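You operate a simulated robot arm through the tools that you are given. There is no shell and no other tool.

You run a simulated robot arm. Do the job below in one go: nothing can be reset, and whatever is moved stays where it is left.

Task
Empty both tumblers into the black-plug basin and stand them in the wooden tray.
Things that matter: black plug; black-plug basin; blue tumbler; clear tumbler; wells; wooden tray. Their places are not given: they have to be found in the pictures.

Only the result counts: the job must be done as asked and must still hold three seconds after the hand-in. Knocking over, shifting, dropping, spilling or breaking anything else fails it.

Robot
A 7-joint arm with a two-finger parallel gripper, fixed in place. Base frame: the origin is on the floor under the middle of its stand, x ahead of it, y to its left, z up; the work surface is at about z = 880. Lengths are in mm, angles in degrees, forces in N, time in s.
It reaches about 1479 mm from its shoulder. Its first joint turns from -166.0 to 166.0 degrees. Payload 4.4 kg.
The TCP is the grasp point between the finger pads, 23 mm short of the fingertips. In the tool frame z runs along the fingers and y along their closing line. The gripper opens to 94 mm. The fingers are 38 mm wide and 10 mm thick; the gripper's body (54 by 96 mm) begins 39 mm behind the TCP.
Orientation is that of the tool frame in the base frame, as a unit quaternion [w, x, y, z]. With the fingers straight down and closing along the base's y, the tool's x points along the base's -x, its y along +y and its z along -z.

Tools
- The arm moves only by the tool apply_moves. Its argument "targets" is a list of rows, each an object (a shift or turn left out is 0, a gripper value left out holds the last) with "translation": the shift along the tool's x, y, z in mm, a list of three; "dr": the turn, a rotation vector about the tool's x, y, z in degrees, a list of three; "jaw": the closure, from 0 (fully open) to 1 (shut). In form: [{"translation": [dx, dy, dz], "dr": [rx, ry, rz], "jaw": jaw}, ...]. A call has 1 to 20 rows; each row is the pose to reach, as a shift and turn from the pose commanded when the call began, along the tool's axes at that moment. Each row takes 0.2 s and may step no farther than 50 mm and 8.6 degrees from the row before; otherwise, or with a gripper value out of range, the whole call is refused. Where a pose cannot be reached the arm comes as near as it can. A force on the tool above 90 N (or 10 N above the force at the start of the call, whichever is more), or a blocked arm, ends the call early, and 0.2 s more pass. The fingers move at their own pace (about 72 mm/s each) and stop on an object; they squeeze with about 20 N. The grip force told is the motor's: it shows also when the fingers shut on nothing. Time passes only in rows, and 0.2 s behind the last, so rows that repeat a pose let the fingers close. It gives the time, the measured TCP pose, the force on the tool (base axes), the opening and the grip force at its end, in the units of the frame above (readings bear some noise), with the torque about the TCP (base axes, N m) and any sound that the robot's microphone picked up.
- Cameras (640 x 400 px; columns grow to the right, rows downward): "scene" is fixed at [230.2, -507, 1528.8]; the picture's right is [0.24, -0.97, 0.00], its down [-0.52, -0.13, -0.84] and it looks along [0.82, 0.20, -0.54] (base axes); focal length 321 px, centre (320, 200). "wrist" rides on the gripper at [86, 16, -75] in the tool frame; the picture's right is [-0.18, 0.98, 0.00], its down [-0.58, -0.11, -0.81] and it looks along [-0.79, -0.15, 0.59] (tool axes); focal length 243 px, centre (320, 200).
- camera(camera): a new picture of that camera. It takes no simulated time.
- probe_pixels(camera, pixels): for up to 12 pixels [column, row] of the newest picture of that camera ("zoom" is the newest enlarged one), the place [x, y, z] in the base frame of the surface seen there, good to about 2 mm, but the place of the scene camera against the robot may be out by one fixed shift of up to 18 mm in any direction. It takes no simulated time.
- zoom(camera, box): a new picture of the part [left, top, right, bottom] of that camera's present view, enlarged. It takes no simulated time.
- sign_off(): hands the job in; it is judged then, once.

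Leave the gripper open and the arm clear of the work at the hand-in unless told otherwise.

The tools are called after "Call:" as name(argument=value, ...) on one line, values as JSON. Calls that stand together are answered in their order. apply_moves: Moves the arm, as the interface text tells. Its arguments: {"type":"object","properties":{"targets":{"type":"array","items":{"type":"object","properties":{"translation":{"type":"array","items":{"type":"number"}},"dr":{"type":"array","items":{"type":"number"}},"jaw":{"type":"number"}}}}},"required":["targets"]} The other tools are called the same way: camera (camera) takes a picture; probe_pixels (camera, pixels) gives the place of the surface under pixels of a picture; zoom (camera, box) takes an enlarged picture of a part of a camera's view; sign_off () hands the job in.

At the start:

```text
time_s: 0.0
eef_pos: [882.5, -0.1, 1243.7]
orientation: [-0.001, 0.0, 1.0, 0.0]
force: [0.1, 1.2, 0.0]
torque: [0.02, 0.0, -0.03]
gripper_width: 93.8
grip_force: 0.1
```

scene: 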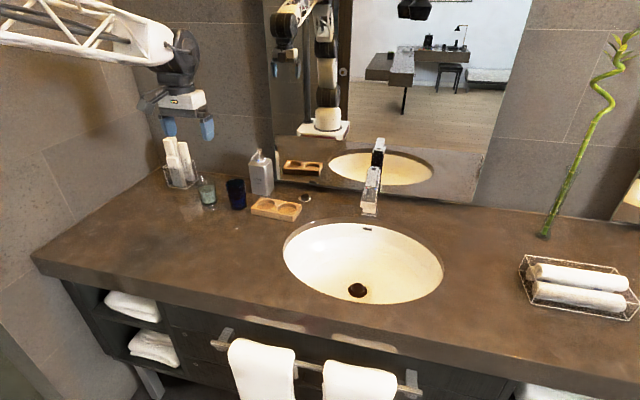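
wrist: 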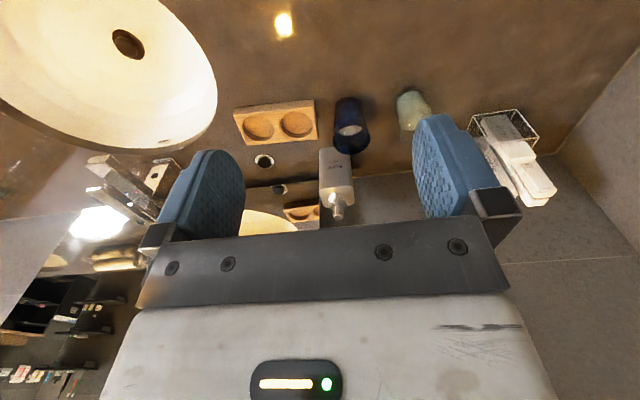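

I see one basin with a dark plug at about (357,290) in the scene picture, two tumblers near (207,190) and (236,193), and a wooden tray with two wells at about (277,208). I'll zoom in on these before moving anything.

Call:
zoom(camera="scene", box=[150, 130, 330, 242])

Call:
camera(camera="scene")

Call:
camera(camera="wrist")

```text
3.56 times, centred on (240, 186) of scene
```

zoom: 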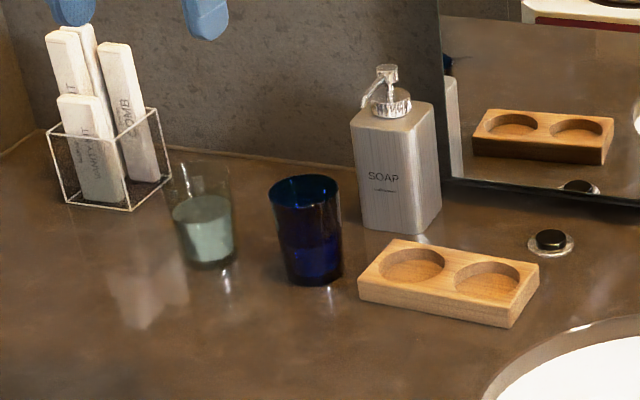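

```text
taken
```

scene: 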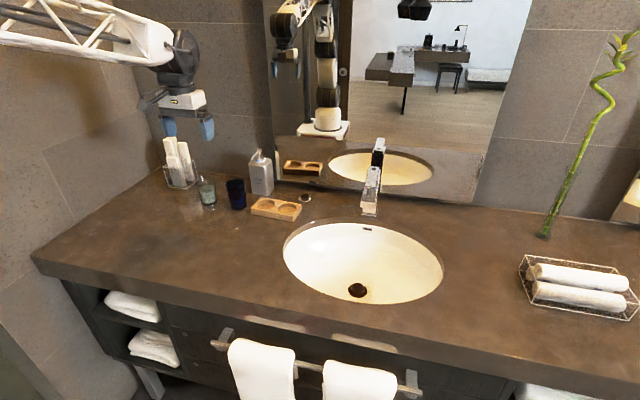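

```text
taken
```

wrist: 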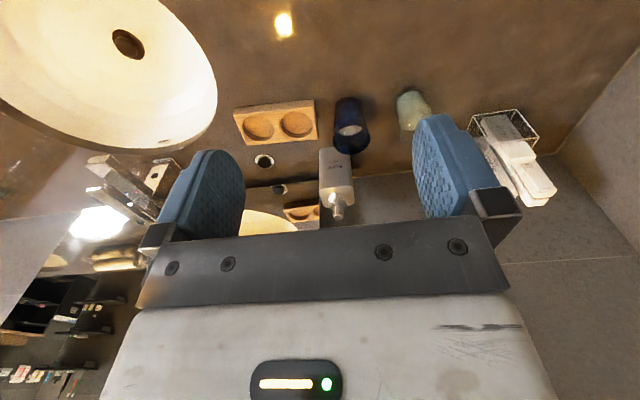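

The black knob on a chrome ring at about (305,198) sits on the counter, and the basin has a dark drain at (357,290). I'll zoom in on the drain, the black knob and the tumblers.

Call:
zoom(camera="scene", box=[270, 170, 450, 310])

Call:
zoom(camera="wrist", box=[0, 0, 240, 150])

Call:
zoom(camera="wrist", box=[220, 70, 460, 220])

```text
2.86 times, centred on (360, 240) of scene
```

zoom: 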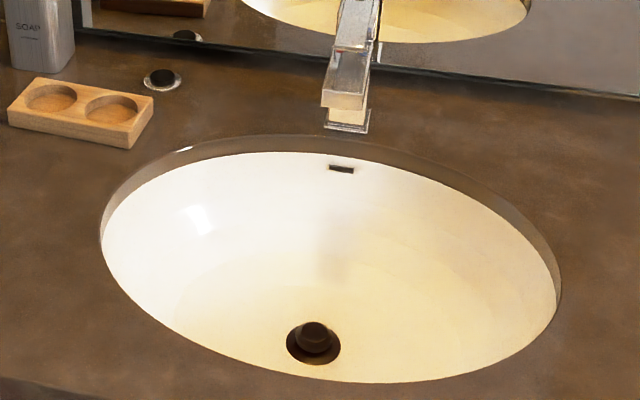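

```text
2.67 times, centred on (120, 75) of wrist
```

zoom: 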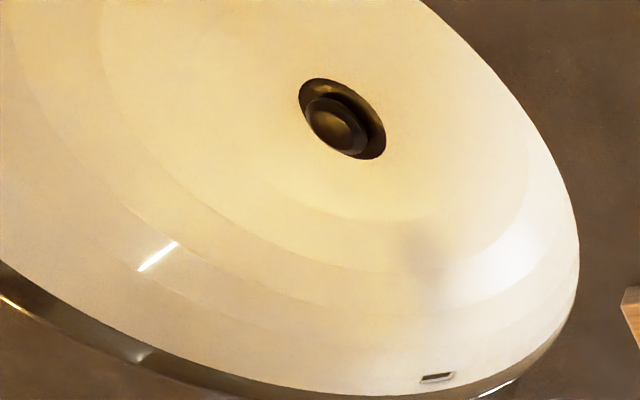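

```text
2.67 times, centred on (340, 145) of wrist
```

zoom: 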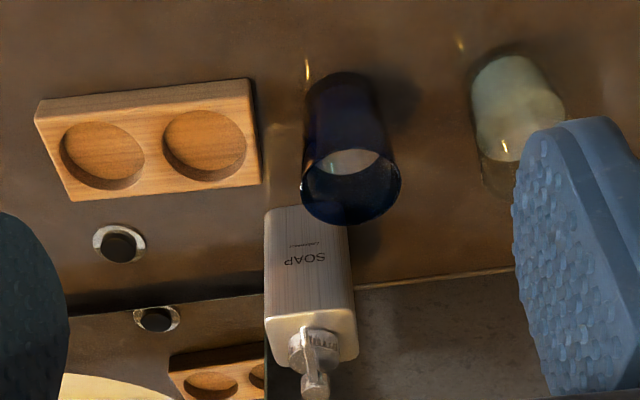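

Both tumblers hold liquid, and the basin's drain has a black plug with a gap round it. I'll probe the key points in both pictures, so I can also find the scene camera's fixed shift.

Call:
camera(camera="wrist")

Call:
probe_pixels(camera="wrist", pixels=[[128, 44], [234, 109], [314, 100], [318, 140], [258, 127], [297, 123], [350, 131], [350, 108], [412, 97], [264, 162], [345, 102], [247, 145]])

Call:
probe_pixels(camera="scene", pixels=[[357, 290], [305, 198], [266, 205], [287, 210], [251, 210], [293, 222], [302, 205], [263, 197], [237, 205], [208, 205], [284, 250], [443, 270]])

```text
taken
```

wrist: 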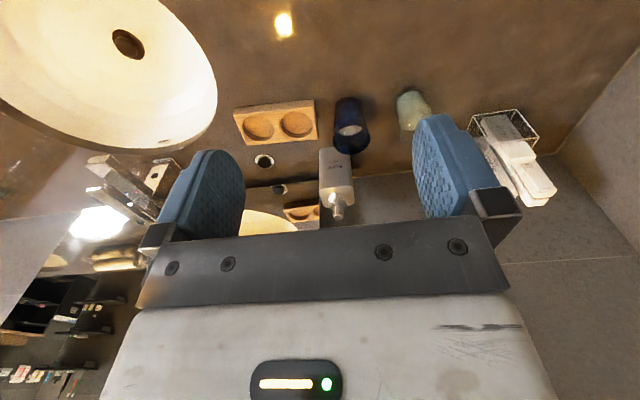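

```text
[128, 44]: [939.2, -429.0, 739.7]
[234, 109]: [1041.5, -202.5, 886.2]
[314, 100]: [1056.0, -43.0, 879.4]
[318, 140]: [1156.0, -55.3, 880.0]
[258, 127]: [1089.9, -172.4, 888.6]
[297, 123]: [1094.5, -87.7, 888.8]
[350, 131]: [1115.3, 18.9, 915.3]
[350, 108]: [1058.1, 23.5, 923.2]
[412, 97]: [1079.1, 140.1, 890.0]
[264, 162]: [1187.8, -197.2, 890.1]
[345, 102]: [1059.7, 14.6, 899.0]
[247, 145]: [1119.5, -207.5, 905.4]
```

```text
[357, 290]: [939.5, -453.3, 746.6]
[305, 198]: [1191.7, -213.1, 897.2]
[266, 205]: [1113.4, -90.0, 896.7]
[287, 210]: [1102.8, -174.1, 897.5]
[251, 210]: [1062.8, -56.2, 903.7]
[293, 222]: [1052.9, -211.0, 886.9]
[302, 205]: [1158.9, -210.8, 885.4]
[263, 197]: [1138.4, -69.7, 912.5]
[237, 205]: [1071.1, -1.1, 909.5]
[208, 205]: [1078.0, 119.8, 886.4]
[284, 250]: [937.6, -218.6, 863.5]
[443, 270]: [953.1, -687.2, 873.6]
```

The tray's long side runs along base y, and the tumblers stand at about x=1080. I'll zoom the wrist picture on the tumblers and the tray to measure diameters and heights.

Call:
zoom(camera="wrist", box=[320, 80, 448, 160])

```text
5.00 times, centred on (384, 120) of wrist
```

zoom: 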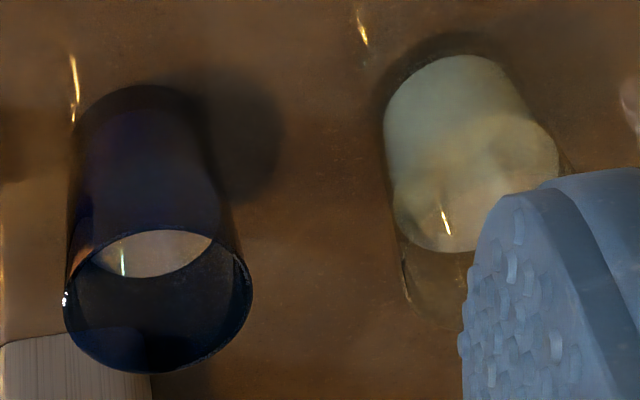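

The blue rim spans about (65,300) to (252,285) in this enlarged picture, with the near rim at (160,228) and the far rim at (150,372). I'll probe the rim, base and liquid points of both tumblers.

Call:
probe_pixels(camera="zoom", pixels=[[160, 229], [150, 371], [67, 300], [250, 285], [140, 90], [75, 150], [160, 255], [150, 320], [455, 60], [480, 160], [440, 220], [410, 300]])

Call:
zoom(camera="wrist", box=[220, 85, 332, 175])

```text
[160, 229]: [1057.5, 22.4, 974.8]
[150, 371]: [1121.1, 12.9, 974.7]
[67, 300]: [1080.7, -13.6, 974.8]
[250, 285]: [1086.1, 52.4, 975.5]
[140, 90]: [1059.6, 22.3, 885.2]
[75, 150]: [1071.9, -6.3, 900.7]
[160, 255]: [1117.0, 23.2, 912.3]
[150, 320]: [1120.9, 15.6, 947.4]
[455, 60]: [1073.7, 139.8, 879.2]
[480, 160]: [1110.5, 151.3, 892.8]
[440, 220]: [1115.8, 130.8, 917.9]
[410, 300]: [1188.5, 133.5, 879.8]
```

```text
4.44 times, centred on (276, 130) of wrist
```

zoom: 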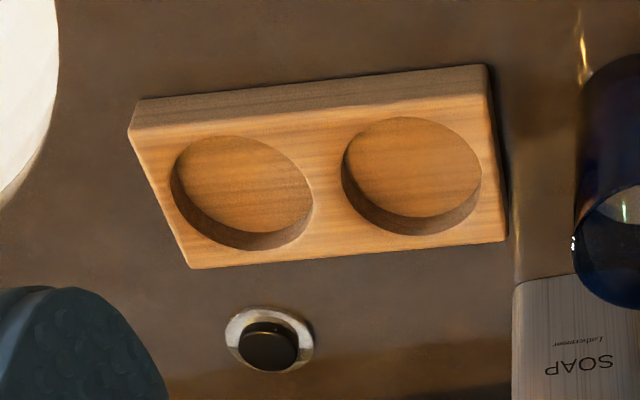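

Blue tumbler: rim at z≈975, about 65 mm across, centred near (1089,19). Next I'll probe the tray: rim edges at (140,115), (487,80), (508,240), (190,268), plus the well edges and floors.

Call:
probe_pixels(camera="zoom", pixels=[[133, 132], [484, 97], [505, 240], [192, 265], [237, 136], [235, 248], [172, 180], [312, 200], [405, 117], [410, 234], [342, 170], [481, 175]])

Call:
probe_pixels(camera="zoom", pixels=[[245, 180], [410, 165], [327, 170], [270, 345], [240, 320], [310, 335], [60, 100], [20, 190], [470, 67], [145, 102]])

```text
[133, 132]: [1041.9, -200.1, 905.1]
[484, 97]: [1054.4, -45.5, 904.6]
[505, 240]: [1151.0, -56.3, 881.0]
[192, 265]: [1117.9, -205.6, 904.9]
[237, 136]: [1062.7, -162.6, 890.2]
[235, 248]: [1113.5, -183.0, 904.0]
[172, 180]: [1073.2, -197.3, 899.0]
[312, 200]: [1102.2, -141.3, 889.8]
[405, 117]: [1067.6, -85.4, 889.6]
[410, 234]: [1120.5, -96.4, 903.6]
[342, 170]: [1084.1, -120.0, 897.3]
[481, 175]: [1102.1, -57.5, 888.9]
```

```text
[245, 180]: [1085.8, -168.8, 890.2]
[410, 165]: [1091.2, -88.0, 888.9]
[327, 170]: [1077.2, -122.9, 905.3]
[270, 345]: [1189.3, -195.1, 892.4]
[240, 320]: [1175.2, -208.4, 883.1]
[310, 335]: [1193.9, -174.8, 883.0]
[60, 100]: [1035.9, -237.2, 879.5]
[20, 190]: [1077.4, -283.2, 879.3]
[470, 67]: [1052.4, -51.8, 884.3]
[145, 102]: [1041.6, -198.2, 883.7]
```

Tray measurements: top at z≈905, well floors at z≈889.5, centre near (1086,-125.5), wells about 78 mm apart. I'll zoom on the gripper and on the basin rim in the scene picture, and probe the basin's extent and the tap.

Call:
zoom(camera="scene", box=[90, 10, 250, 150])

Call:
probe_pixels(camera="scene", pixels=[[281, 250], [320, 218], [360, 218], [400, 226], [446, 260], [440, 285], [400, 306], [350, 303], [300, 280], [370, 185], [369, 213], [378, 145]])

Call:
probe_pixels(camera="scene", pixels=[[33, 256], [200, 293], [330, 320], [160, 200], [261, 178], [257, 152], [272, 190], [185, 170], [168, 150], [195, 185], [240, 160], [475, 203]])

```text
2.86 times, centred on (170, 80) of scene
```

zoom: 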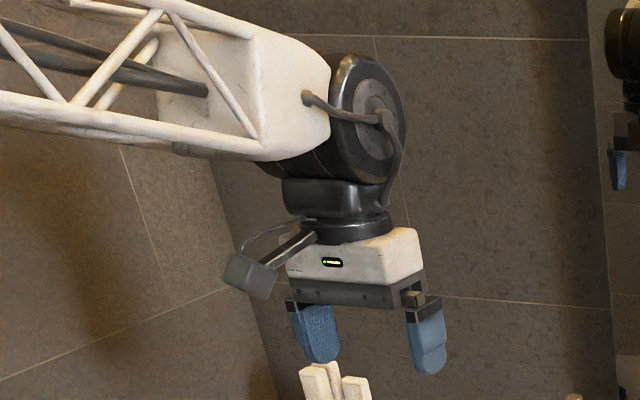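

```text
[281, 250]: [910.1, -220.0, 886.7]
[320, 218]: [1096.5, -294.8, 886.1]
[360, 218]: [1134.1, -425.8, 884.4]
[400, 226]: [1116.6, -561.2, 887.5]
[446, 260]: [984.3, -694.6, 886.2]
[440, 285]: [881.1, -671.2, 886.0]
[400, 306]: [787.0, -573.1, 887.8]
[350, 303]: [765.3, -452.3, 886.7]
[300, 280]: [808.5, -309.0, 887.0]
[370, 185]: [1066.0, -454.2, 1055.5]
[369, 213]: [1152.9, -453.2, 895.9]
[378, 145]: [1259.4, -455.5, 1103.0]
```

```text
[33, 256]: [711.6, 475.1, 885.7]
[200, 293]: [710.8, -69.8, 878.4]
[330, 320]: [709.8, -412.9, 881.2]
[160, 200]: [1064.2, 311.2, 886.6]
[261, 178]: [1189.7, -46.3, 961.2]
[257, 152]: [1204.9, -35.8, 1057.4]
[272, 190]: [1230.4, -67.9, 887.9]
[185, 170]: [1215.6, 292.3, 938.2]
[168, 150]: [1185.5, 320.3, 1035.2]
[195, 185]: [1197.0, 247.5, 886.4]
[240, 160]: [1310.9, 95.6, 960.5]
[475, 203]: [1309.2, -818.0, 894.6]
```

The wrist camera sits on a stalk on the robot side. For a low, near-horizontal grasp I want it above the gripper, which means turning the tool 180° about its own axis. I'll try the first 90° here in free air and check that the pose is reached.

Call:
apply_moves(targets=[{"dr": [0, 0, 8.5]}, {"dr": [0, 0, 17]}, {"dr": [0, 0, 25.5]}, {"dr": [0, 0, 34]}, {"dr": [0, 0, 42.5]}, {"dr": [0, 0, 51]}, {"dr": [0, 0, 59.5]}, {"dr": [0, 0, 68]}, {"dr": [0, 0, 76.5]}, {"dr": [0, 0, 85]}, {"dr": [0, 0, 90]}, {"dr": [0, 0, 90]}])

```text
time_s: 2.6
eef_pos: [881.0, -0.7, 1243.0]
orientation: [0.001, 0.708, 0.707, 0.0]
force: [0.1, 0.4, 0.5]
torque: [-0.01, 0.0, 0.02]
gripper_width: 94.1
grip_force: 0.0
```

That worked: the tool's x now points along base +y. I'll turn the second 90°.

Call:
apply_moves(targets=[{"dr": [0, 0, 8.5]}, {"dr": [0, 0, 17]}, {"dr": [0, 0, 25.5]}, {"dr": [0, 0, 34]}, {"dr": [0, 0, 42.5]}, {"dr": [0, 0, 51]}, {"dr": [0, 0, 59.5]}, {"dr": [0, 0, 68]}, {"dr": [0, 0, 76.5]}, {"dr": [0, 0, 85]}, {"dr": [0, 0, 90]}, {"dr": [0, 0, 90]}])

```text
time_s: 5.2
eef_pos: [881.1, -1.2, 1243.4]
orientation: [0.0, 0.998, 0.068, 0.001]
force: [0.0, -0.4, -0.5]
torque: [0.04, -0.03, -0.01]
gripper_width: 94.0
grip_force: 0.1
out of reach, approached as far as the arm can: row 11, 12
```

The roll stopped about 8° short of 180°, so that is near a joint limit. A heading turned to the left avoids it, so I'll back the roll off 45°. The camera side then faces +x+y, and I'll check the pose.

Call:
apply_moves(targets=[{"dr": [0, 0, -8]}, {"dr": [0, 0, -16]}, {"dr": [0, 0, -24]}, {"dr": [0, 0, -32]}, {"dr": [0, 0, -40]}, {"dr": [0, 0, -45]}, {"dr": [0, 0, -45]}])

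```text
time_s: 6.8
eef_pos: [881.9, -2.2, 1244.0]
orientation: [-0.001, 0.895, 0.445, 0.0]
force: [-0.4, 0.2, -0.1]
torque: [0.02, -0.02, 0.0]
gripper_width: 93.9
grip_force: 0.2
```

The command stays with the pose actually reached, so the heading is now about 53°. I'll trim it to 45°.

Call:
apply_moves(targets=[{"dr": [0, 0, 4]}, {"dr": [0, 0, 7.9]}, {"dr": [0, 0, 7.9]}])

```text
time_s: 7.6
eef_pos: [881.8, -2.6, 1242.6]
orientation: [0.0, 0.924, 0.382, 0.0]
force: [0.8, 0.0, 0.1]
torque: [-0.04, 0.03, 0.01]
gripper_width: 94.2
grip_force: 0.1
```

Heading is 45°. Next I'll pitch the tool up 60° about its y, so the fingers point 30° below horizontal with the camera on top, in free air.

Call:
apply_moves(targets=[{"dr": [0, 7.5, 0]}, {"dr": [0, 15, 0]}, {"dr": [0, 22.5, 0]}, {"dr": [0, 30, 0]}, {"dr": [0, 37.5, 0]}, {"dr": [0, 45, 0]}, {"dr": [0, 52.5, 0]}, {"dr": [0, 60, 0]}, {"dr": [0, 60, 0]}])

Call:
camera(camera="wrist")

Call:
camera(camera="scene")

```text
time_s: 9.6
eef_pos: [882.3, -0.4, 1243.7]
orientation: [-0.192, 0.799, 0.331, 0.463]
force: [0.1, -0.1, 0.0]
torque: [0.03, 0.01, 0.0]
gripper_width: 94.0
grip_force: 0.0
```

```text
taken
```

wrist: 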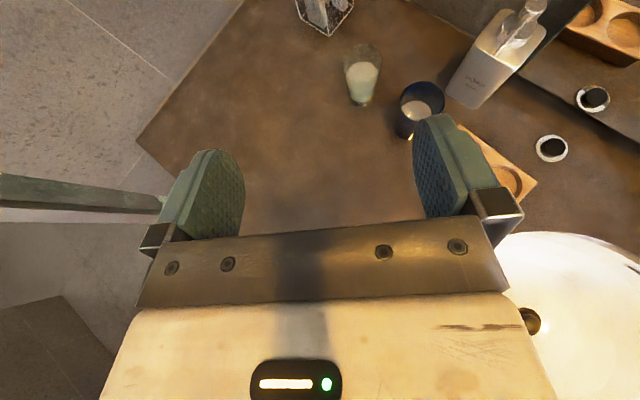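

```text
taken
```

scene: 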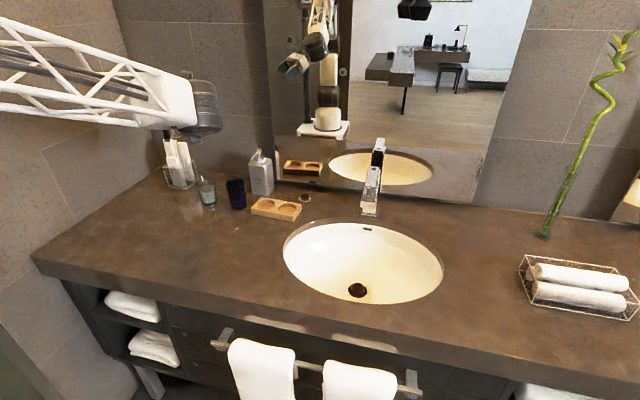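

The tool now points along (0.61,0.61,-0.50) and nothing is close. I'll move to a viewing place above the blue tumbler, TCP about (1060,-10,1090), well above its rim at z≈975.

Call:
apply_moves(targets=[{"translation": [-7.4, 13.3, 18]}, {"translation": [-14.8, 26.6, 36]}, {"translation": [-22.2, 39.9, 54]}, {"translation": [-29.6, 53.2, 72]}, {"translation": [-37, 66.5, 90]}, {"translation": [-44.3, 79.7, 107.9]}, {"translation": [-51.7, 93, 125.9]}, {"translation": [-59.1, 106.3, 143.8]}, {"translation": [-66.5, 119.6, 161.8]}, {"translation": [-73.9, 132.9, 179.8]}, {"translation": [-73.9, 132.9, 179.8]}])

Call:
camera(camera="wrist")

Call:
camera(camera="scene")

```text
time_s: 12.0
eef_pos: [1062.0, -10.7, 1088.2]
orientation: [-0.191, 0.8, 0.331, 0.463]
force: [0.8, -0.2, -0.7]
torque: [0.0, -0.01, -0.04]
gripper_width: 94.0
grip_force: 0.2
```

```text
taken
```

wrist: 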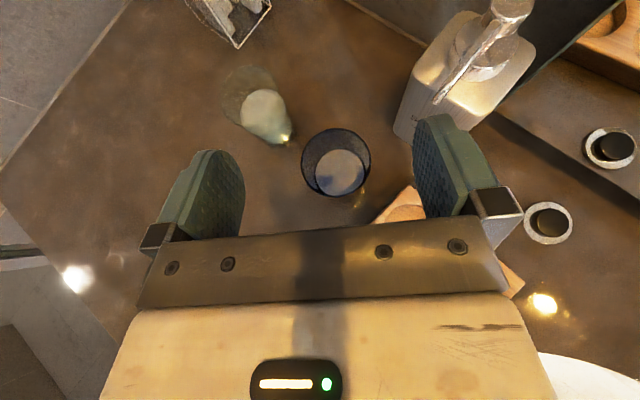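

```text
taken
```

scene: 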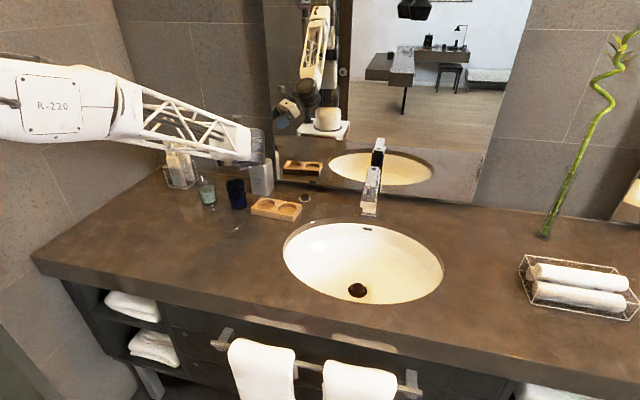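

I now see the blue rim as a circle around (336,162), the clear tumbler near (258,108), and the soap dispenser behind them around (460,80). I'll enlarge and probe.

Call:
zoom(camera="wrist", box=[200, 50, 440, 200])

```text
2.67 times, centred on (320, 125) of wrist
```

zoom: 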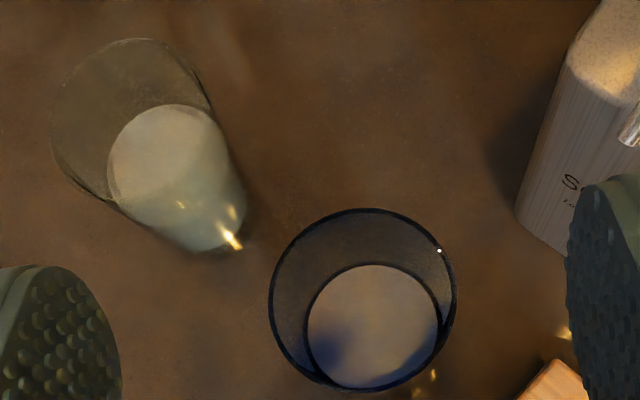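

Call:
probe_pixels(camera="zoom", pixels=[[362, 210], [270, 300], [455, 290], [340, 386], [295, 240], [430, 240], [375, 330], [165, 150], [170, 105], [109, 165], [215, 245], [120, 40]])

Call:
probe_pixels(camera="zoom", pixels=[[53, 145], [210, 105], [75, 185], [520, 210], [565, 250], [610, 40], [540, 140], [545, 100], [205, 220], [243, 190], [135, 225], [570, 365]])

```text
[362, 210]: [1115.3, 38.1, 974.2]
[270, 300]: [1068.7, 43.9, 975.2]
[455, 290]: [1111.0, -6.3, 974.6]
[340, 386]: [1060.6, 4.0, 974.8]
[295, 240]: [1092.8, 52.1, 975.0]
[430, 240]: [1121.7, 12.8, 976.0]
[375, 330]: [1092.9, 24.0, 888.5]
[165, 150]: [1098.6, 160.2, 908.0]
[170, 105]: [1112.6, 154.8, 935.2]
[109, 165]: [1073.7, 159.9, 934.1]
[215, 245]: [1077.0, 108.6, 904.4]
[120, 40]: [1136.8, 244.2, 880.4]
```

```text
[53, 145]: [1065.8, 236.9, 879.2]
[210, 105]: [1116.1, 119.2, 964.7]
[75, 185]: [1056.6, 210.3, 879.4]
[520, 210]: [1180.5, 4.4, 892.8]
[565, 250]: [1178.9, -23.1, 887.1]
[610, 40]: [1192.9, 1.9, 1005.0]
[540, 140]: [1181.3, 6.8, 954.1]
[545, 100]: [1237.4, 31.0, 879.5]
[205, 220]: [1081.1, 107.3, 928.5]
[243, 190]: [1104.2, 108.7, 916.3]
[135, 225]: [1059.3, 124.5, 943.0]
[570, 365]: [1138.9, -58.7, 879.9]
```

The blue rim fits a circle centred about (1090,19) with R≈32.6. The clear tumbler is centred near (1090,137.5), and the soap's nearest face is at x≈1179. I'll move to just above the blue rim, with the TCP 12 mm short of its axis, at z≈1010 and stop to look.

Call:
apply_moves(targets=[{"translation": [7.4, -0.2, 12.8]}, {"translation": [14.7, -0.4, 25.5]}, {"translation": [1, -0.4, 33.4]}, {"translation": [-12.7, -0.4, 41.3]}, {"translation": [-26.3, -0.4, 49.2]}, {"translation": [-40, -0.4, 57.1]}, {"translation": [-53.7, -0.4, 65]}, {"translation": [-53.7, -0.4, 65]}])

Call:
camera(camera="wrist")

Call:
camera(camera="scene")

```text
time_s: 13.8
eef_pos: [1080.5, 9.1, 1009.9]
orientation: [-0.19, 0.801, 0.33, 0.462]
force: [-0.4, -0.2, 0.3]
torque: [0.0, -0.01, 0.02]
gripper_width: 94.0
grip_force: 0.1
```

```text
taken
```

wrist: 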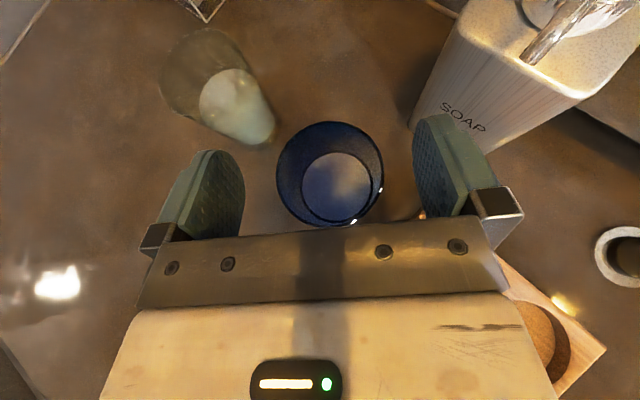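

```text
taken
```

scene: 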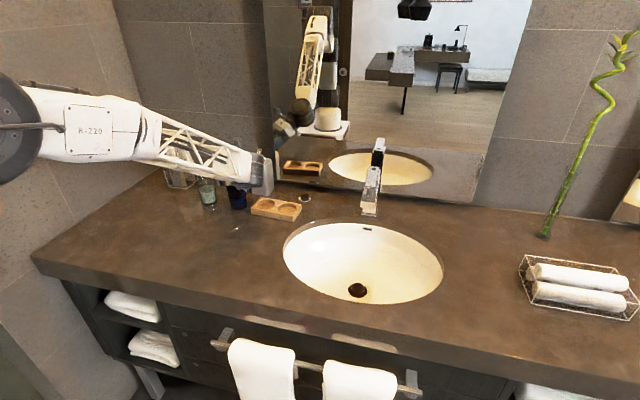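

The rim of the blue tumbler lies between the finger pads, around (330,173). I'll probe its rim and inner surface once more for centring, and the clear tumbler too.

Call:
probe_pixels(camera="wrist", pixels=[[330, 122], [278, 173], [383, 173], [300, 133], [366, 138], [305, 215], [340, 190], [340, 155], [215, 30], [272, 130], [230, 85], [230, 70]])

Call:
zoom(camera="wrist", box=[150, 10, 400, 240])

```text
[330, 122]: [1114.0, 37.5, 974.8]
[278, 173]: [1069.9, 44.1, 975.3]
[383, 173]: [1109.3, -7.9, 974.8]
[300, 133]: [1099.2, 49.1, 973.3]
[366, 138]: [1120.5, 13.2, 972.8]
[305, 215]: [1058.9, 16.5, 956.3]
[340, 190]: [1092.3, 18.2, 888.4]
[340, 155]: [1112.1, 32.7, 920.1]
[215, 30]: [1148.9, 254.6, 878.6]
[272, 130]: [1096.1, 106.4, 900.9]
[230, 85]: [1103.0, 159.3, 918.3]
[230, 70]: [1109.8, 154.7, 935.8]
```

```text
1.74 times, centred on (275, 125) of wrist
```

zoom: 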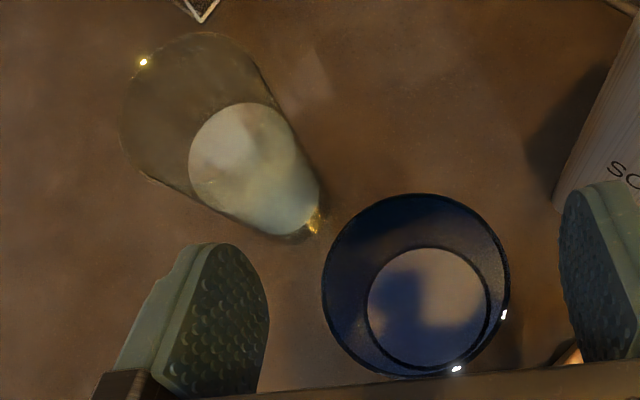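

The rim is centred between the fingers to within about 1 mm. I'll descend 65 mm straight down, so the pads straddle the tumbler at z≈945, then check.

Call:
apply_moves(targets=[{"translation": [-9.4, 0, 5.4]}, {"translation": [-18.8, 0, 10.8]}, {"translation": [-28.1, 0, 16.2]}, {"translation": [-37.5, 0, 21.7]}, {"translation": [-46.9, 0, 27.1]}, {"translation": [-56.3, 0, 32.5]}, {"translation": [-56.3, 0, 32.5]}])

Call:
camera(camera="wrist")

Call:
zoom(camera="scene", box=[150, 120, 330, 232])

```text
time_s: 15.4
eef_pos: [1082.0, 10.9, 944.5]
orientation: [-0.191, 0.801, 0.331, 0.462]
force: [-0.8, 0.6, 0.0]
torque: [0.02, 0.02, -0.03]
gripper_width: 94.0
grip_force: 0.1
```

```text
taken
```

wrist: 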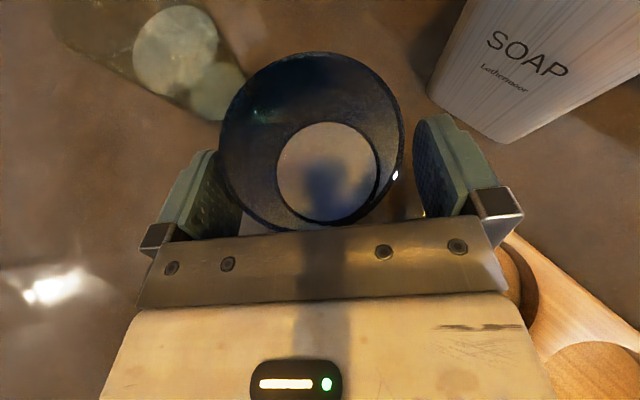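

```text
3.56 times, centred on (240, 176) of scene
```

zoom: 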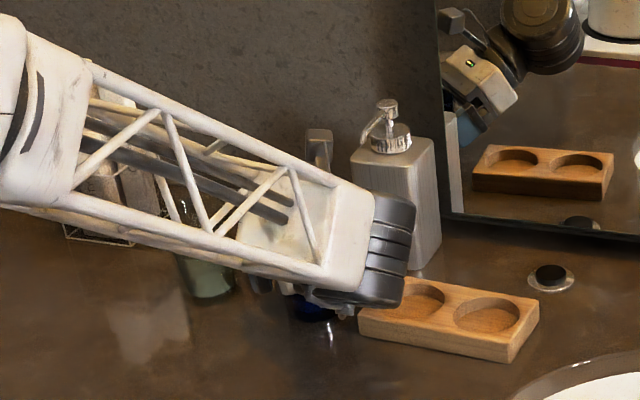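

The rim appears nearer the left pad than the right. I'll probe its left and right edges to check centring before closing.

Call:
probe_pixels(camera="wrist", pixels=[[221, 140], [402, 140], [310, 54], [250, 80], [375, 80], [225, 170], [400, 170], [325, 180], [240, 205], [425, 150]])

```text
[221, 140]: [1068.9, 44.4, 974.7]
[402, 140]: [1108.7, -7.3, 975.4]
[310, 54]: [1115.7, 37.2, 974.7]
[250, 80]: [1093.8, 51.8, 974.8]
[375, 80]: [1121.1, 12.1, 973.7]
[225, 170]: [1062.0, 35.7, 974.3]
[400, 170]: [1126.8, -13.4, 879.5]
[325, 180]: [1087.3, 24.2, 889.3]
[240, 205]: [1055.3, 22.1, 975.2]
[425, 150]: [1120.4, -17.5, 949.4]
```

The rim centre is within 1 mm of the middle between the pads, so it is centred. I'll close the gripper in stages, then hold.

Call:
apply_moves(targets=[{"jaw": 0.15}, {"jaw": 0.25}, {"jaw": 0.3}, {"jaw": 0.4}, {"jaw": 0.6}, {"jaw": 1.0}, {"jaw": 1.0}, {"jaw": 1.0}])

Call:
camera(camera="wrist")

```text
time_s: 17.2
eef_pos: [1081.3, 10.2, 945.9]
orientation: [-0.191, 0.8, 0.331, 0.462]
force: [-1.1, -0.6, 3.2]
torque: [0.12, 0.1, 0.06]
gripper_width: 63.7
grip_force: 19.4
```

```text
taken
```

wrist: 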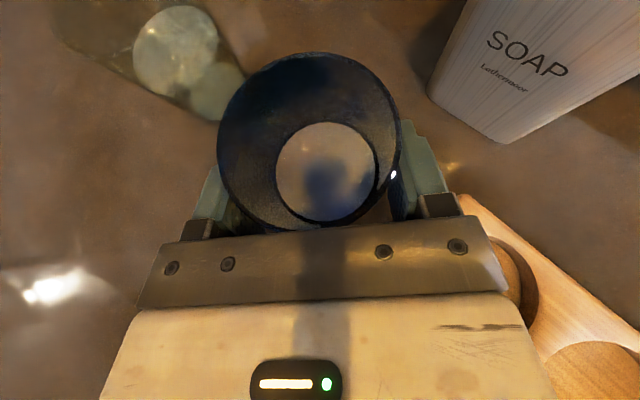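

The blue tumbler is gripped: width 63.7 mm, grip 19.4 N. I'll lift straight up 100 mm slowly.

Call:
apply_moves(targets=[{"translation": [3.5, 0, -2], "jaw": 1.0}, {"translation": [10.4, 0, -6]}, {"translation": [20.8, 0, -12]}, {"translation": [31.2, 0, -18]}, {"translation": [41.6, 0, -24]}, {"translation": [52, 0, -30]}, {"translation": [62.4, 0, -36]}, {"translation": [72.7, 0, -42]}, {"translation": [81.4, 0, -47]}, {"translation": [86.6, 0, -50]}, {"translation": [86.6, 0, -50]}])

Call:
camera(camera="wrist")

Call:
camera(camera="scene")

```text
time_s: 19.6
eef_pos: [1080.5, 9.9, 1045.3]
orientation: [-0.191, 0.801, 0.33, 0.462]
force: [-0.1, -0.3, -2.1]
torque: [0.0, 0.01, 0.02]
gripper_width: 63.7
grip_force: 19.6
```

```text
taken
```

wrist: 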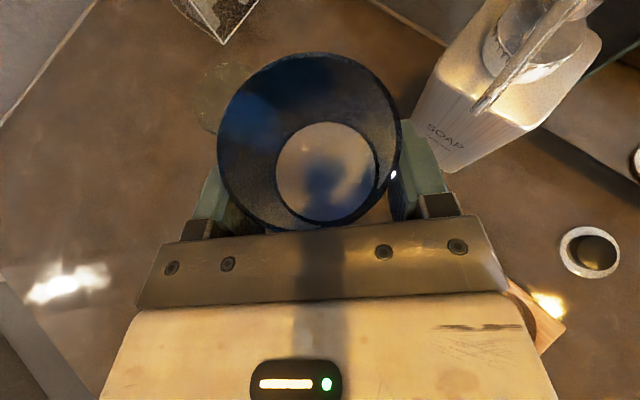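

```text
taken
```

scene: 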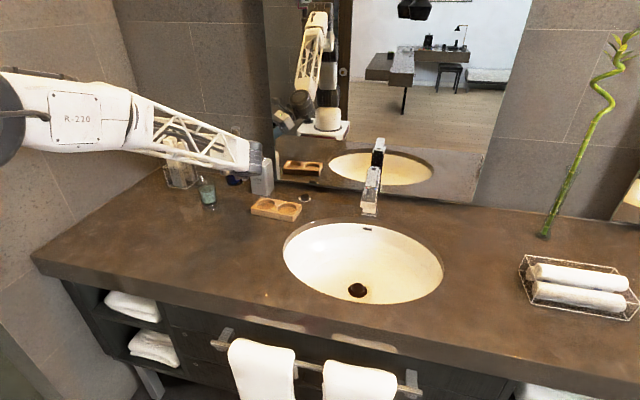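

The tumbler hangs steady: width unchanged and about 2.1 N of weight. I'll carry it level over the tray to above the basin, TCP about (930,-480,1045), turning the heading smoothly to 0°.

Call:
apply_moves(targets=[{"translation": [-1.6, 1.7, -2.8], "dr": [-0.28, 0, 0.16]}, {"translation": [-6.3, 6.7, -11], "dr": [-1.09, 0, 0.63]}, {"translation": [-13.8, 14.6, -23.9], "dr": [-2.37, 0, 1.37]}, {"translation": [-23.6, 24.9, -40.8], "dr": [-4.06, 0, 2.34]}, {"translation": [-35.4, 37.5, -61.3], "dr": [-6.09, 0, 3.52]}, {"translation": [-48.9, 51.8, -84.8], "dr": [-8.42, 0, 4.86]}, {"translation": [-63.8, 67.5, -110.6], "dr": [-10.99, 0, 6.34]}, {"translation": [-79.8, 84.4, -138.2], "dr": [-13.73, 0, 7.92]}, {"translation": [-96.4, 101.9, -167], "dr": [-16.58, 0, 9.57]}, {"translation": [-113.3, 119.9, -196.3], "dr": [-19.5, 0, 11.25]}, {"translation": [-130.2, 137.8, -225.6], "dr": [-22.42, 0, 12.93]}, {"translation": [-146.8, 155.3, -254.4], "dr": [-25.27, 0, 14.58]}, {"translation": [-162.8, 172.2, -282], "dr": [-28.01, 0, 16.16]}, {"translation": [-177.7, 187.9, -307.8], "dr": [-30.58, 0, 17.64]}, {"translation": [-191.2, 202.2, -331.3], "dr": [-32.91, 0, 18.98]}, {"translation": [-203, 214.8, -351.8], "dr": [-34.94, 0, 20.16]}, {"translation": [-212.8, 225.1, -368.7], "dr": [-36.63, 0, 21.13]}, {"translation": [-220.3, 233, -381.6], "dr": [-37.91, 0, 21.87]}, {"translation": [-225, 238, -389.8], "dr": [-38.72, 0, 22.34]}, {"translation": [-226.6, 239.7, -392.6], "dr": [-39, 0, 22.5]}])

Call:
camera(camera="wrist")

Call:
camera(camera="scene")

```text
time_s: 23.8
eef_pos: [928.9, -479.4, 1045.9]
orientation: [0.0, 0.866, -0.001, 0.5]
force: [-0.4, 0.4, -3.3]
torque: [0.03, 0.06, 0.01]
gripper_width: 63.2
grip_force: 20.1
```

```text
taken
```

wrist: 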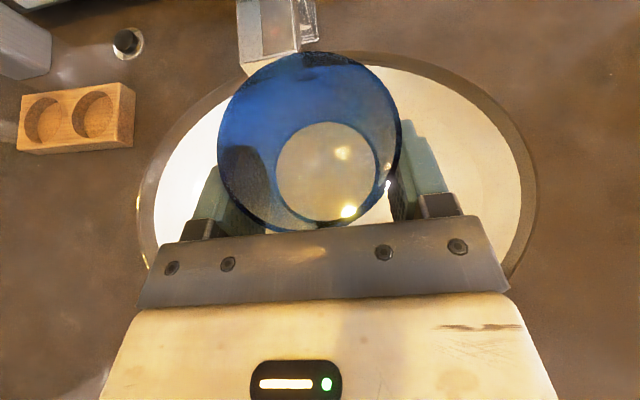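

```text
taken
```

scene: 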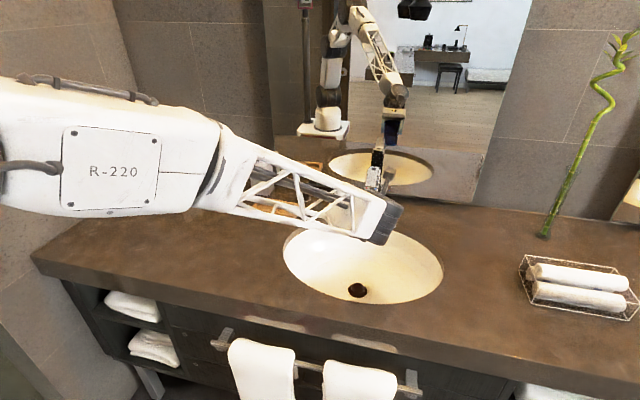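

The tumbler is over the basin with the tap beyond it, and the light disc inside is liquid. I'll roll the tool slowly about its own axis so the mouth tips toward +y, over the middle of the basin.

Call:
apply_moves(targets=[{"dr": [0, 0, -3]}, {"dr": [0, 0, -8]}, {"dr": [0, 0, -14]}, {"dr": [0, 0, -20]}, {"dr": [0, 0, -26]}, {"dr": [0, 0, -32]}, {"dr": [0, 0, -38]}, {"dr": [0, 0, -44]}, {"dr": [0, 0, -50]}, {"dr": [0, 0, -56]}, {"dr": [0, 0, -62]}, {"dr": [0, 0, -68]}, {"dr": [0, 0, -74]}, {"dr": [0, 0, -80]}, {"dr": [0, 0, -86]}, {"dr": [0, 0, -92]}, {"dr": [0, 0, -98]}, {"dr": [0, 0, -104]}, {"dr": [0, 0, -110]}, {"dr": [0, 0, -116]}])

Call:
camera(camera="wrist")

Call:
zoom(camera="scene", box=[250, 130, 470, 310])

```text
time_s: 28.0
eef_pos: [928.8, -478.9, 1045.6]
orientation: [0.425, 0.459, 0.734, 0.265]
force: [0.3, -0.9, -1.7]
torque: [0.02, 0.04, -0.01]
gripper_width: 63.2
grip_force: 20.3
```

```text
taken
```

wrist: 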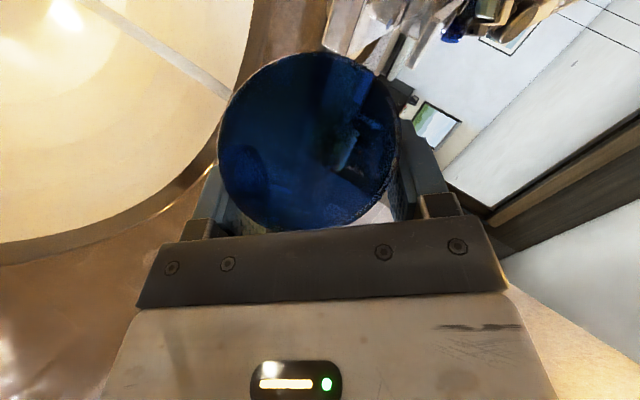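

```text
2.22 times, centred on (360, 220) of scene
```

zoom: 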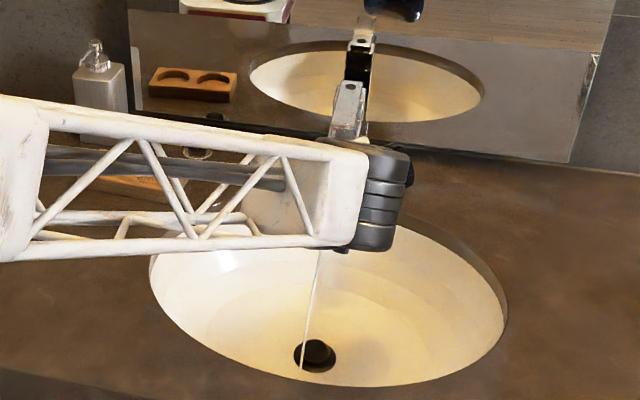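

A thin stream is falling into the basin, at about (310,300) in the enlarged picture, so it is pouring where it should. I'll roll another 34° and hold to let it drain.

Call:
apply_moves(targets=[{"dr": [0, 0, -6]}, {"dr": [0, 0, -12]}, {"dr": [0, 0, -18]}, {"dr": [0, 0, -24]}, {"dr": [0, 0, -30]}, {"dr": [0, 0, -34]}, {"dr": [0, 0, -34]}, {"dr": [0, 0, -34]}, {"dr": [0, 0, -34]}, {"dr": [0, 0, -34]}])

Call:
camera(camera="wrist")

Call:
zoom(camera="scene", box=[250, 130, 470, 310])

```text
time_s: 30.2
eef_pos: [929.7, -479.9, 1045.1]
orientation: [0.483, 0.225, 0.836, 0.128]
force: [0.3, 0.9, -1.3]
torque: [0.01, 0.05, 0.0]
gripper_width: 63.3
grip_force: 20.3
```

```text
taken
```

wrist: 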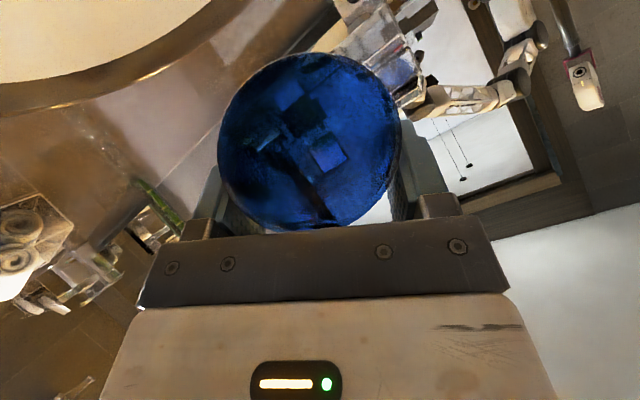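

```text
2.22 times, centred on (360, 220) of scene
```

zoom: 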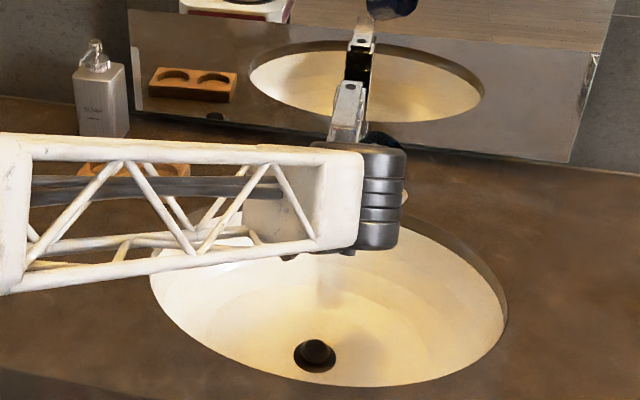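

The stream has stopped and the inside looks bare. To be sure it's fully empty, I'll pitch the tool up another 20°, for a tilt of about 130°, and hold.

Call:
apply_moves(targets=[{"dr": [-2.5, -4.33, 0]}, {"dr": [-5, -8.66, 0]}, {"dr": [-7.5, -13, 0]}, {"dr": [-10, -17.3, 0]}, {"dr": [-10, -17.3, 0]}, {"dr": [-10, -17.3, 0]}, {"dr": [-10, -17.3, 0]}, {"dr": [-10, -17.3, 0]}, {"dr": [-10, -17.3, 0]}, {"dr": [-10, -17.3, 0]}])

Call:
zoom(camera="wrist", box=[200, 40, 420, 240])

Call:
camera(camera="scene")

```text
time_s: 32.4
eef_pos: [928.5, -480.0, 1044.8]
orientation: [0.621, 0.199, 0.74, 0.165]
force: [-0.6, -0.1, -1.3]
torque: [0.03, 0.05, 0.0]
gripper_width: 63.3
grip_force: 19.7
```

```text
2.00 times, centred on (310, 140) of wrist
```

zoom: 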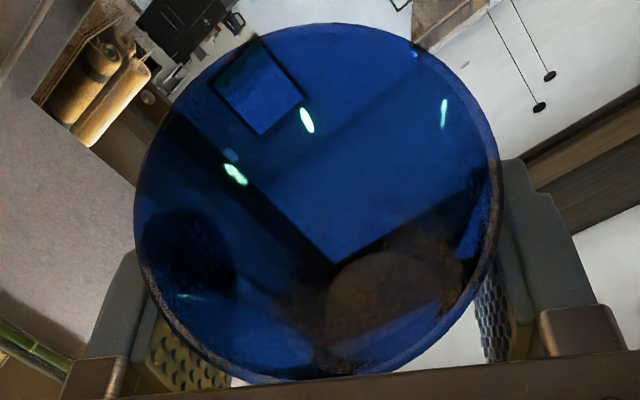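

```text
taken
```

scene: 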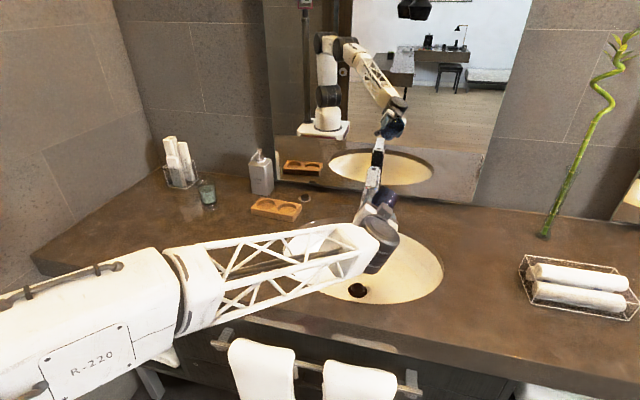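

The tumbler is empty: the inside is clear blue glass, no stream, and the weight reading is down to about 1.3 N. I'll reverse the pitch first, then the roll, to bring it upright again.

Call:
apply_moves(targets=[{"dr": [2.5, 4.33, 0]}, {"dr": [5, 8.66, 0]}, {"dr": [7.5, 13, 0]}, {"dr": [10, 17.3, 0]}, {"dr": [10, 17.3, 0]}])

```text
time_s: 33.6
eef_pos: [928.3, -479.3, 1045.4]
orientation: [0.483, 0.225, 0.836, 0.129]
force: [0.3, 0.0, -1.9]
torque: [-0.04, 0.04, -0.01]
gripper_width: 63.4
grip_force: 19.8
```

The pitch is back. I'll roll back +150° over 20 rows.

Call:
apply_moves(targets=[{"dr": [0, 0, 5]}, {"dr": [0, 0, 12]}, {"dr": [0, 0, 20]}, {"dr": [0, 0, 28]}, {"dr": [0, 0, 36]}, {"dr": [0, 0, 44]}, {"dr": [0, 0, 52]}, {"dr": [0, 0, 60]}, {"dr": [0, 0, 68]}, {"dr": [0, 0, 76]}, {"dr": [0, 0, 84]}, {"dr": [0, 0, 92]}, {"dr": [0, 0, 100]}, {"dr": [0, 0, 108]}, {"dr": [0, 0, 116]}, {"dr": [0, 0, 124]}, {"dr": [0, 0, 132]}, {"dr": [0, 0, 140]}, {"dr": [0, 0, 147]}, {"dr": [0, 0, 150]}])

Call:
camera(camera="wrist")

Call:
camera(camera="scene")

```text
time_s: 37.8
eef_pos: [928.7, -480.4, 1045.3]
orientation: [0.0, 0.866, -0.002, 0.5]
force: [1.0, -1.3, -3.0]
torque: [-0.03, 0.02, -0.02]
gripper_width: 63.5
grip_force: 19.7
```

```text
taken
```

wrist: 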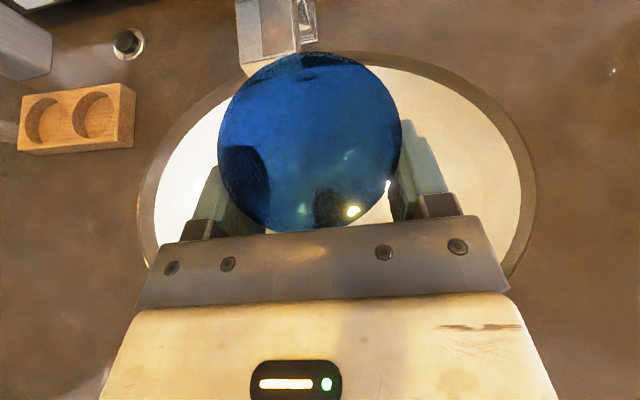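

```text
taken
```

scene: 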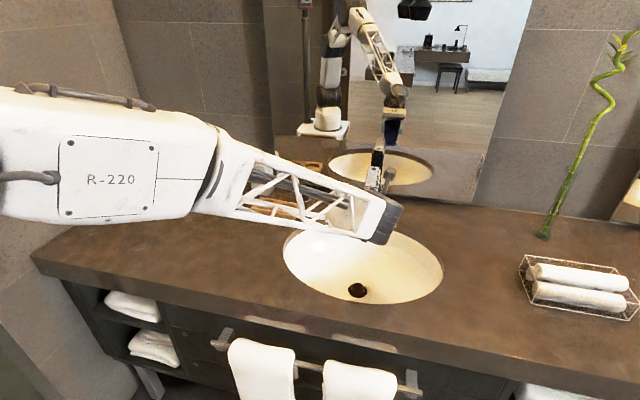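

The light liquid disc is gone, so the blue tumbler is empty and upright. Before placing it, I'll enlarge the tray in the wrist picture at (20–135,82–155) and probe the wells.

Call:
zoom(camera="wrist", box=[5, 70, 149, 160])

```text
4.44 times, centred on (77, 115) of wrist
```

zoom: 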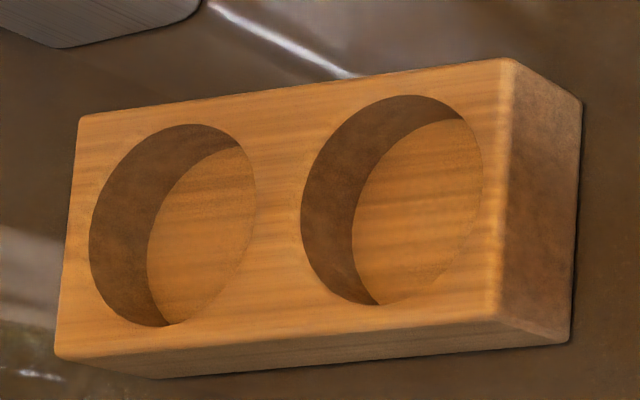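

I'll probe tray-top points just outside each well's edge, plus the tray's corners.

Call:
probe_pixels(camera="zoom", pixels=[[86, 240], [198, 121], [260, 195], [165, 330], [105, 305], [245, 140], [298, 215], [410, 92], [487, 160], [370, 309], [318, 285], [470, 110]])

Call:
probe_pixels(camera="zoom", pixels=[[82, 122], [60, 352], [497, 312], [506, 66], [200, 240], [420, 220], [275, 220], [145, 155], [230, 270], [350, 130], [460, 255], [120, 170]])

```text
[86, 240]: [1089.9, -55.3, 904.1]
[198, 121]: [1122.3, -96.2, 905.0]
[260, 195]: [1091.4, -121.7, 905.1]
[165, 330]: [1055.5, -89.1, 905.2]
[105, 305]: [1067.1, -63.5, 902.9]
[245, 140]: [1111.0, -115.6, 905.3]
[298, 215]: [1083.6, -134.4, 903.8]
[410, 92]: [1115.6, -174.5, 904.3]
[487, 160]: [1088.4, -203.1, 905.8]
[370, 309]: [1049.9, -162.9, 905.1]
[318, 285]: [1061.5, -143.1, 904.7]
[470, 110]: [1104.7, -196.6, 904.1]
```

```text
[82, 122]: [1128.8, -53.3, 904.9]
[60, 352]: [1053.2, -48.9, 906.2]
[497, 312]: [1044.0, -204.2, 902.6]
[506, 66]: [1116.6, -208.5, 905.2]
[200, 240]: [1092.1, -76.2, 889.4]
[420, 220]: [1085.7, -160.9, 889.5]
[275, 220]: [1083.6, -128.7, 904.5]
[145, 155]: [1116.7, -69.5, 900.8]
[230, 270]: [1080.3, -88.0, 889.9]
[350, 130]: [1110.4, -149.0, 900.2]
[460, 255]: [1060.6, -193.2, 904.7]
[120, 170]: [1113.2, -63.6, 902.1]
```

Well fits: left well centre about (1089,-88), right well about (1083,-168), both with R≈33. Before placing I want the tumbler's exact position in the grip, so I'll probe its rim in the current wrist picture.

Call:
probe_pixels(camera="wrist", pixels=[[220, 140], [401, 140], [310, 53], [250, 80], [375, 80], [224, 170], [240, 203], [397, 170], [385, 195], [270, 66], [350, 61], [395, 110]])

```text
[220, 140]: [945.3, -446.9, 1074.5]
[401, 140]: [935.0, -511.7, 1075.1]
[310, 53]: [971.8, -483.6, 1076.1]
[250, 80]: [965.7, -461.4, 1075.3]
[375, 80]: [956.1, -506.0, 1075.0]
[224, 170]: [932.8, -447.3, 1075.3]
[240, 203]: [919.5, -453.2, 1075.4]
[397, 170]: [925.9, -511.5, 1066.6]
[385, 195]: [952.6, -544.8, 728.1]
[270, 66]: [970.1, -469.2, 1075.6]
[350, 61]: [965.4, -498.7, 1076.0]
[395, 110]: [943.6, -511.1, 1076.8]
```

The tumbler's axis is 10.5 mm ahead of the TCP and centred, with its bottom 65 mm below the TCP. I'll carry it to above the left well, TCP about (1081.7,-95.6,1045), heading back to 45°.

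Call:
apply_moves(targets=[{"translation": [0.6, -2.8, 1.0], "dr": [0.28, 0, -0.16]}, {"translation": [2.1, -10.8, 3.7], "dr": [1.09, 0, -0.63]}, {"translation": [4.6, -23.4, 8], "dr": [2.37, 0, -1.37]}, {"translation": [8, -40, 13.8], "dr": [4.05, 0, -2.34]}, {"translation": [12, -60.1, 20.7], "dr": [6.09, 0, -3.52]}, {"translation": [16.5, -83.1, 28.6], "dr": [8.42, 0, -4.86]}, {"translation": [21.6, -108.3, 37.3], "dr": [10.98, 0, -6.34]}, {"translation": [26.9, -135.3, 46.6], "dr": [13.72, 0, -7.92]}, {"translation": [32.5, -163.5, 56.3], "dr": [16.57, 0, -9.57]}, {"translation": [38.3, -192.3, 66.2], "dr": [19.49, 0, -11.25]}, {"translation": [44, -221, 76.1], "dr": [22.4, 0, -12.93]}, {"translation": [49.6, -249.2, 85.8], "dr": [25.25, 0, -14.58]}, {"translation": [54.9, -276.2, 95.1], "dr": [27.99, 0, -16.16]}, {"translation": [60, -301.4, 103.8], "dr": [30.55, 0, -17.64]}, {"translation": [64.5, -324.4, 111.7], "dr": [32.88, 0, -18.98]}, {"translation": [68.5, -344.5, 118.6], "dr": [34.92, 0, -20.16]}, {"translation": [71.9, -361.1, 124.4], "dr": [36.6, 0, -21.13]}, {"translation": [74.4, -373.7, 128.7], "dr": [37.88, 0, -21.87]}, {"translation": [75.9, -381.7, 131.4], "dr": [38.69, 0, -22.34]}, {"translation": [76.5, -384.5, 132.4], "dr": [38.97, 0, -22.5]}])

Call:
camera(camera="wrist")

Call:
camera(camera="scene")

```text
time_s: 42.0
eef_pos: [1082.1, -95.5, 1043.8]
orientation: [-0.191, 0.801, 0.331, 0.462]
force: [0.5, 0.0, -2.2]
torque: [0.02, 0.03, 0.03]
gripper_width: 63.5
grip_force: 19.6
```

```text
taken
```

wrist: 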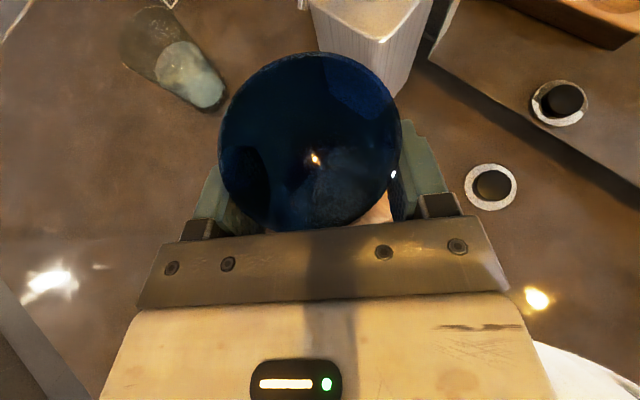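

```text
taken
```

scene: 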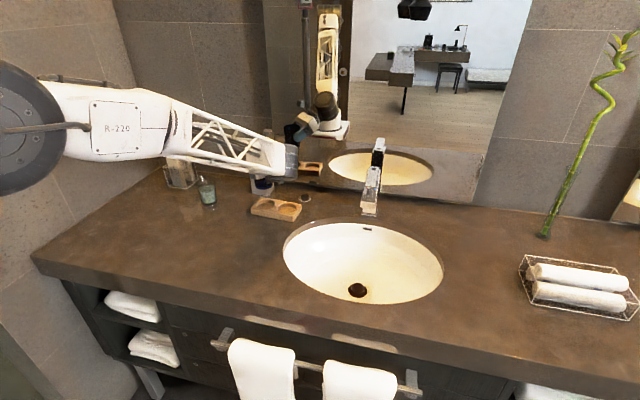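

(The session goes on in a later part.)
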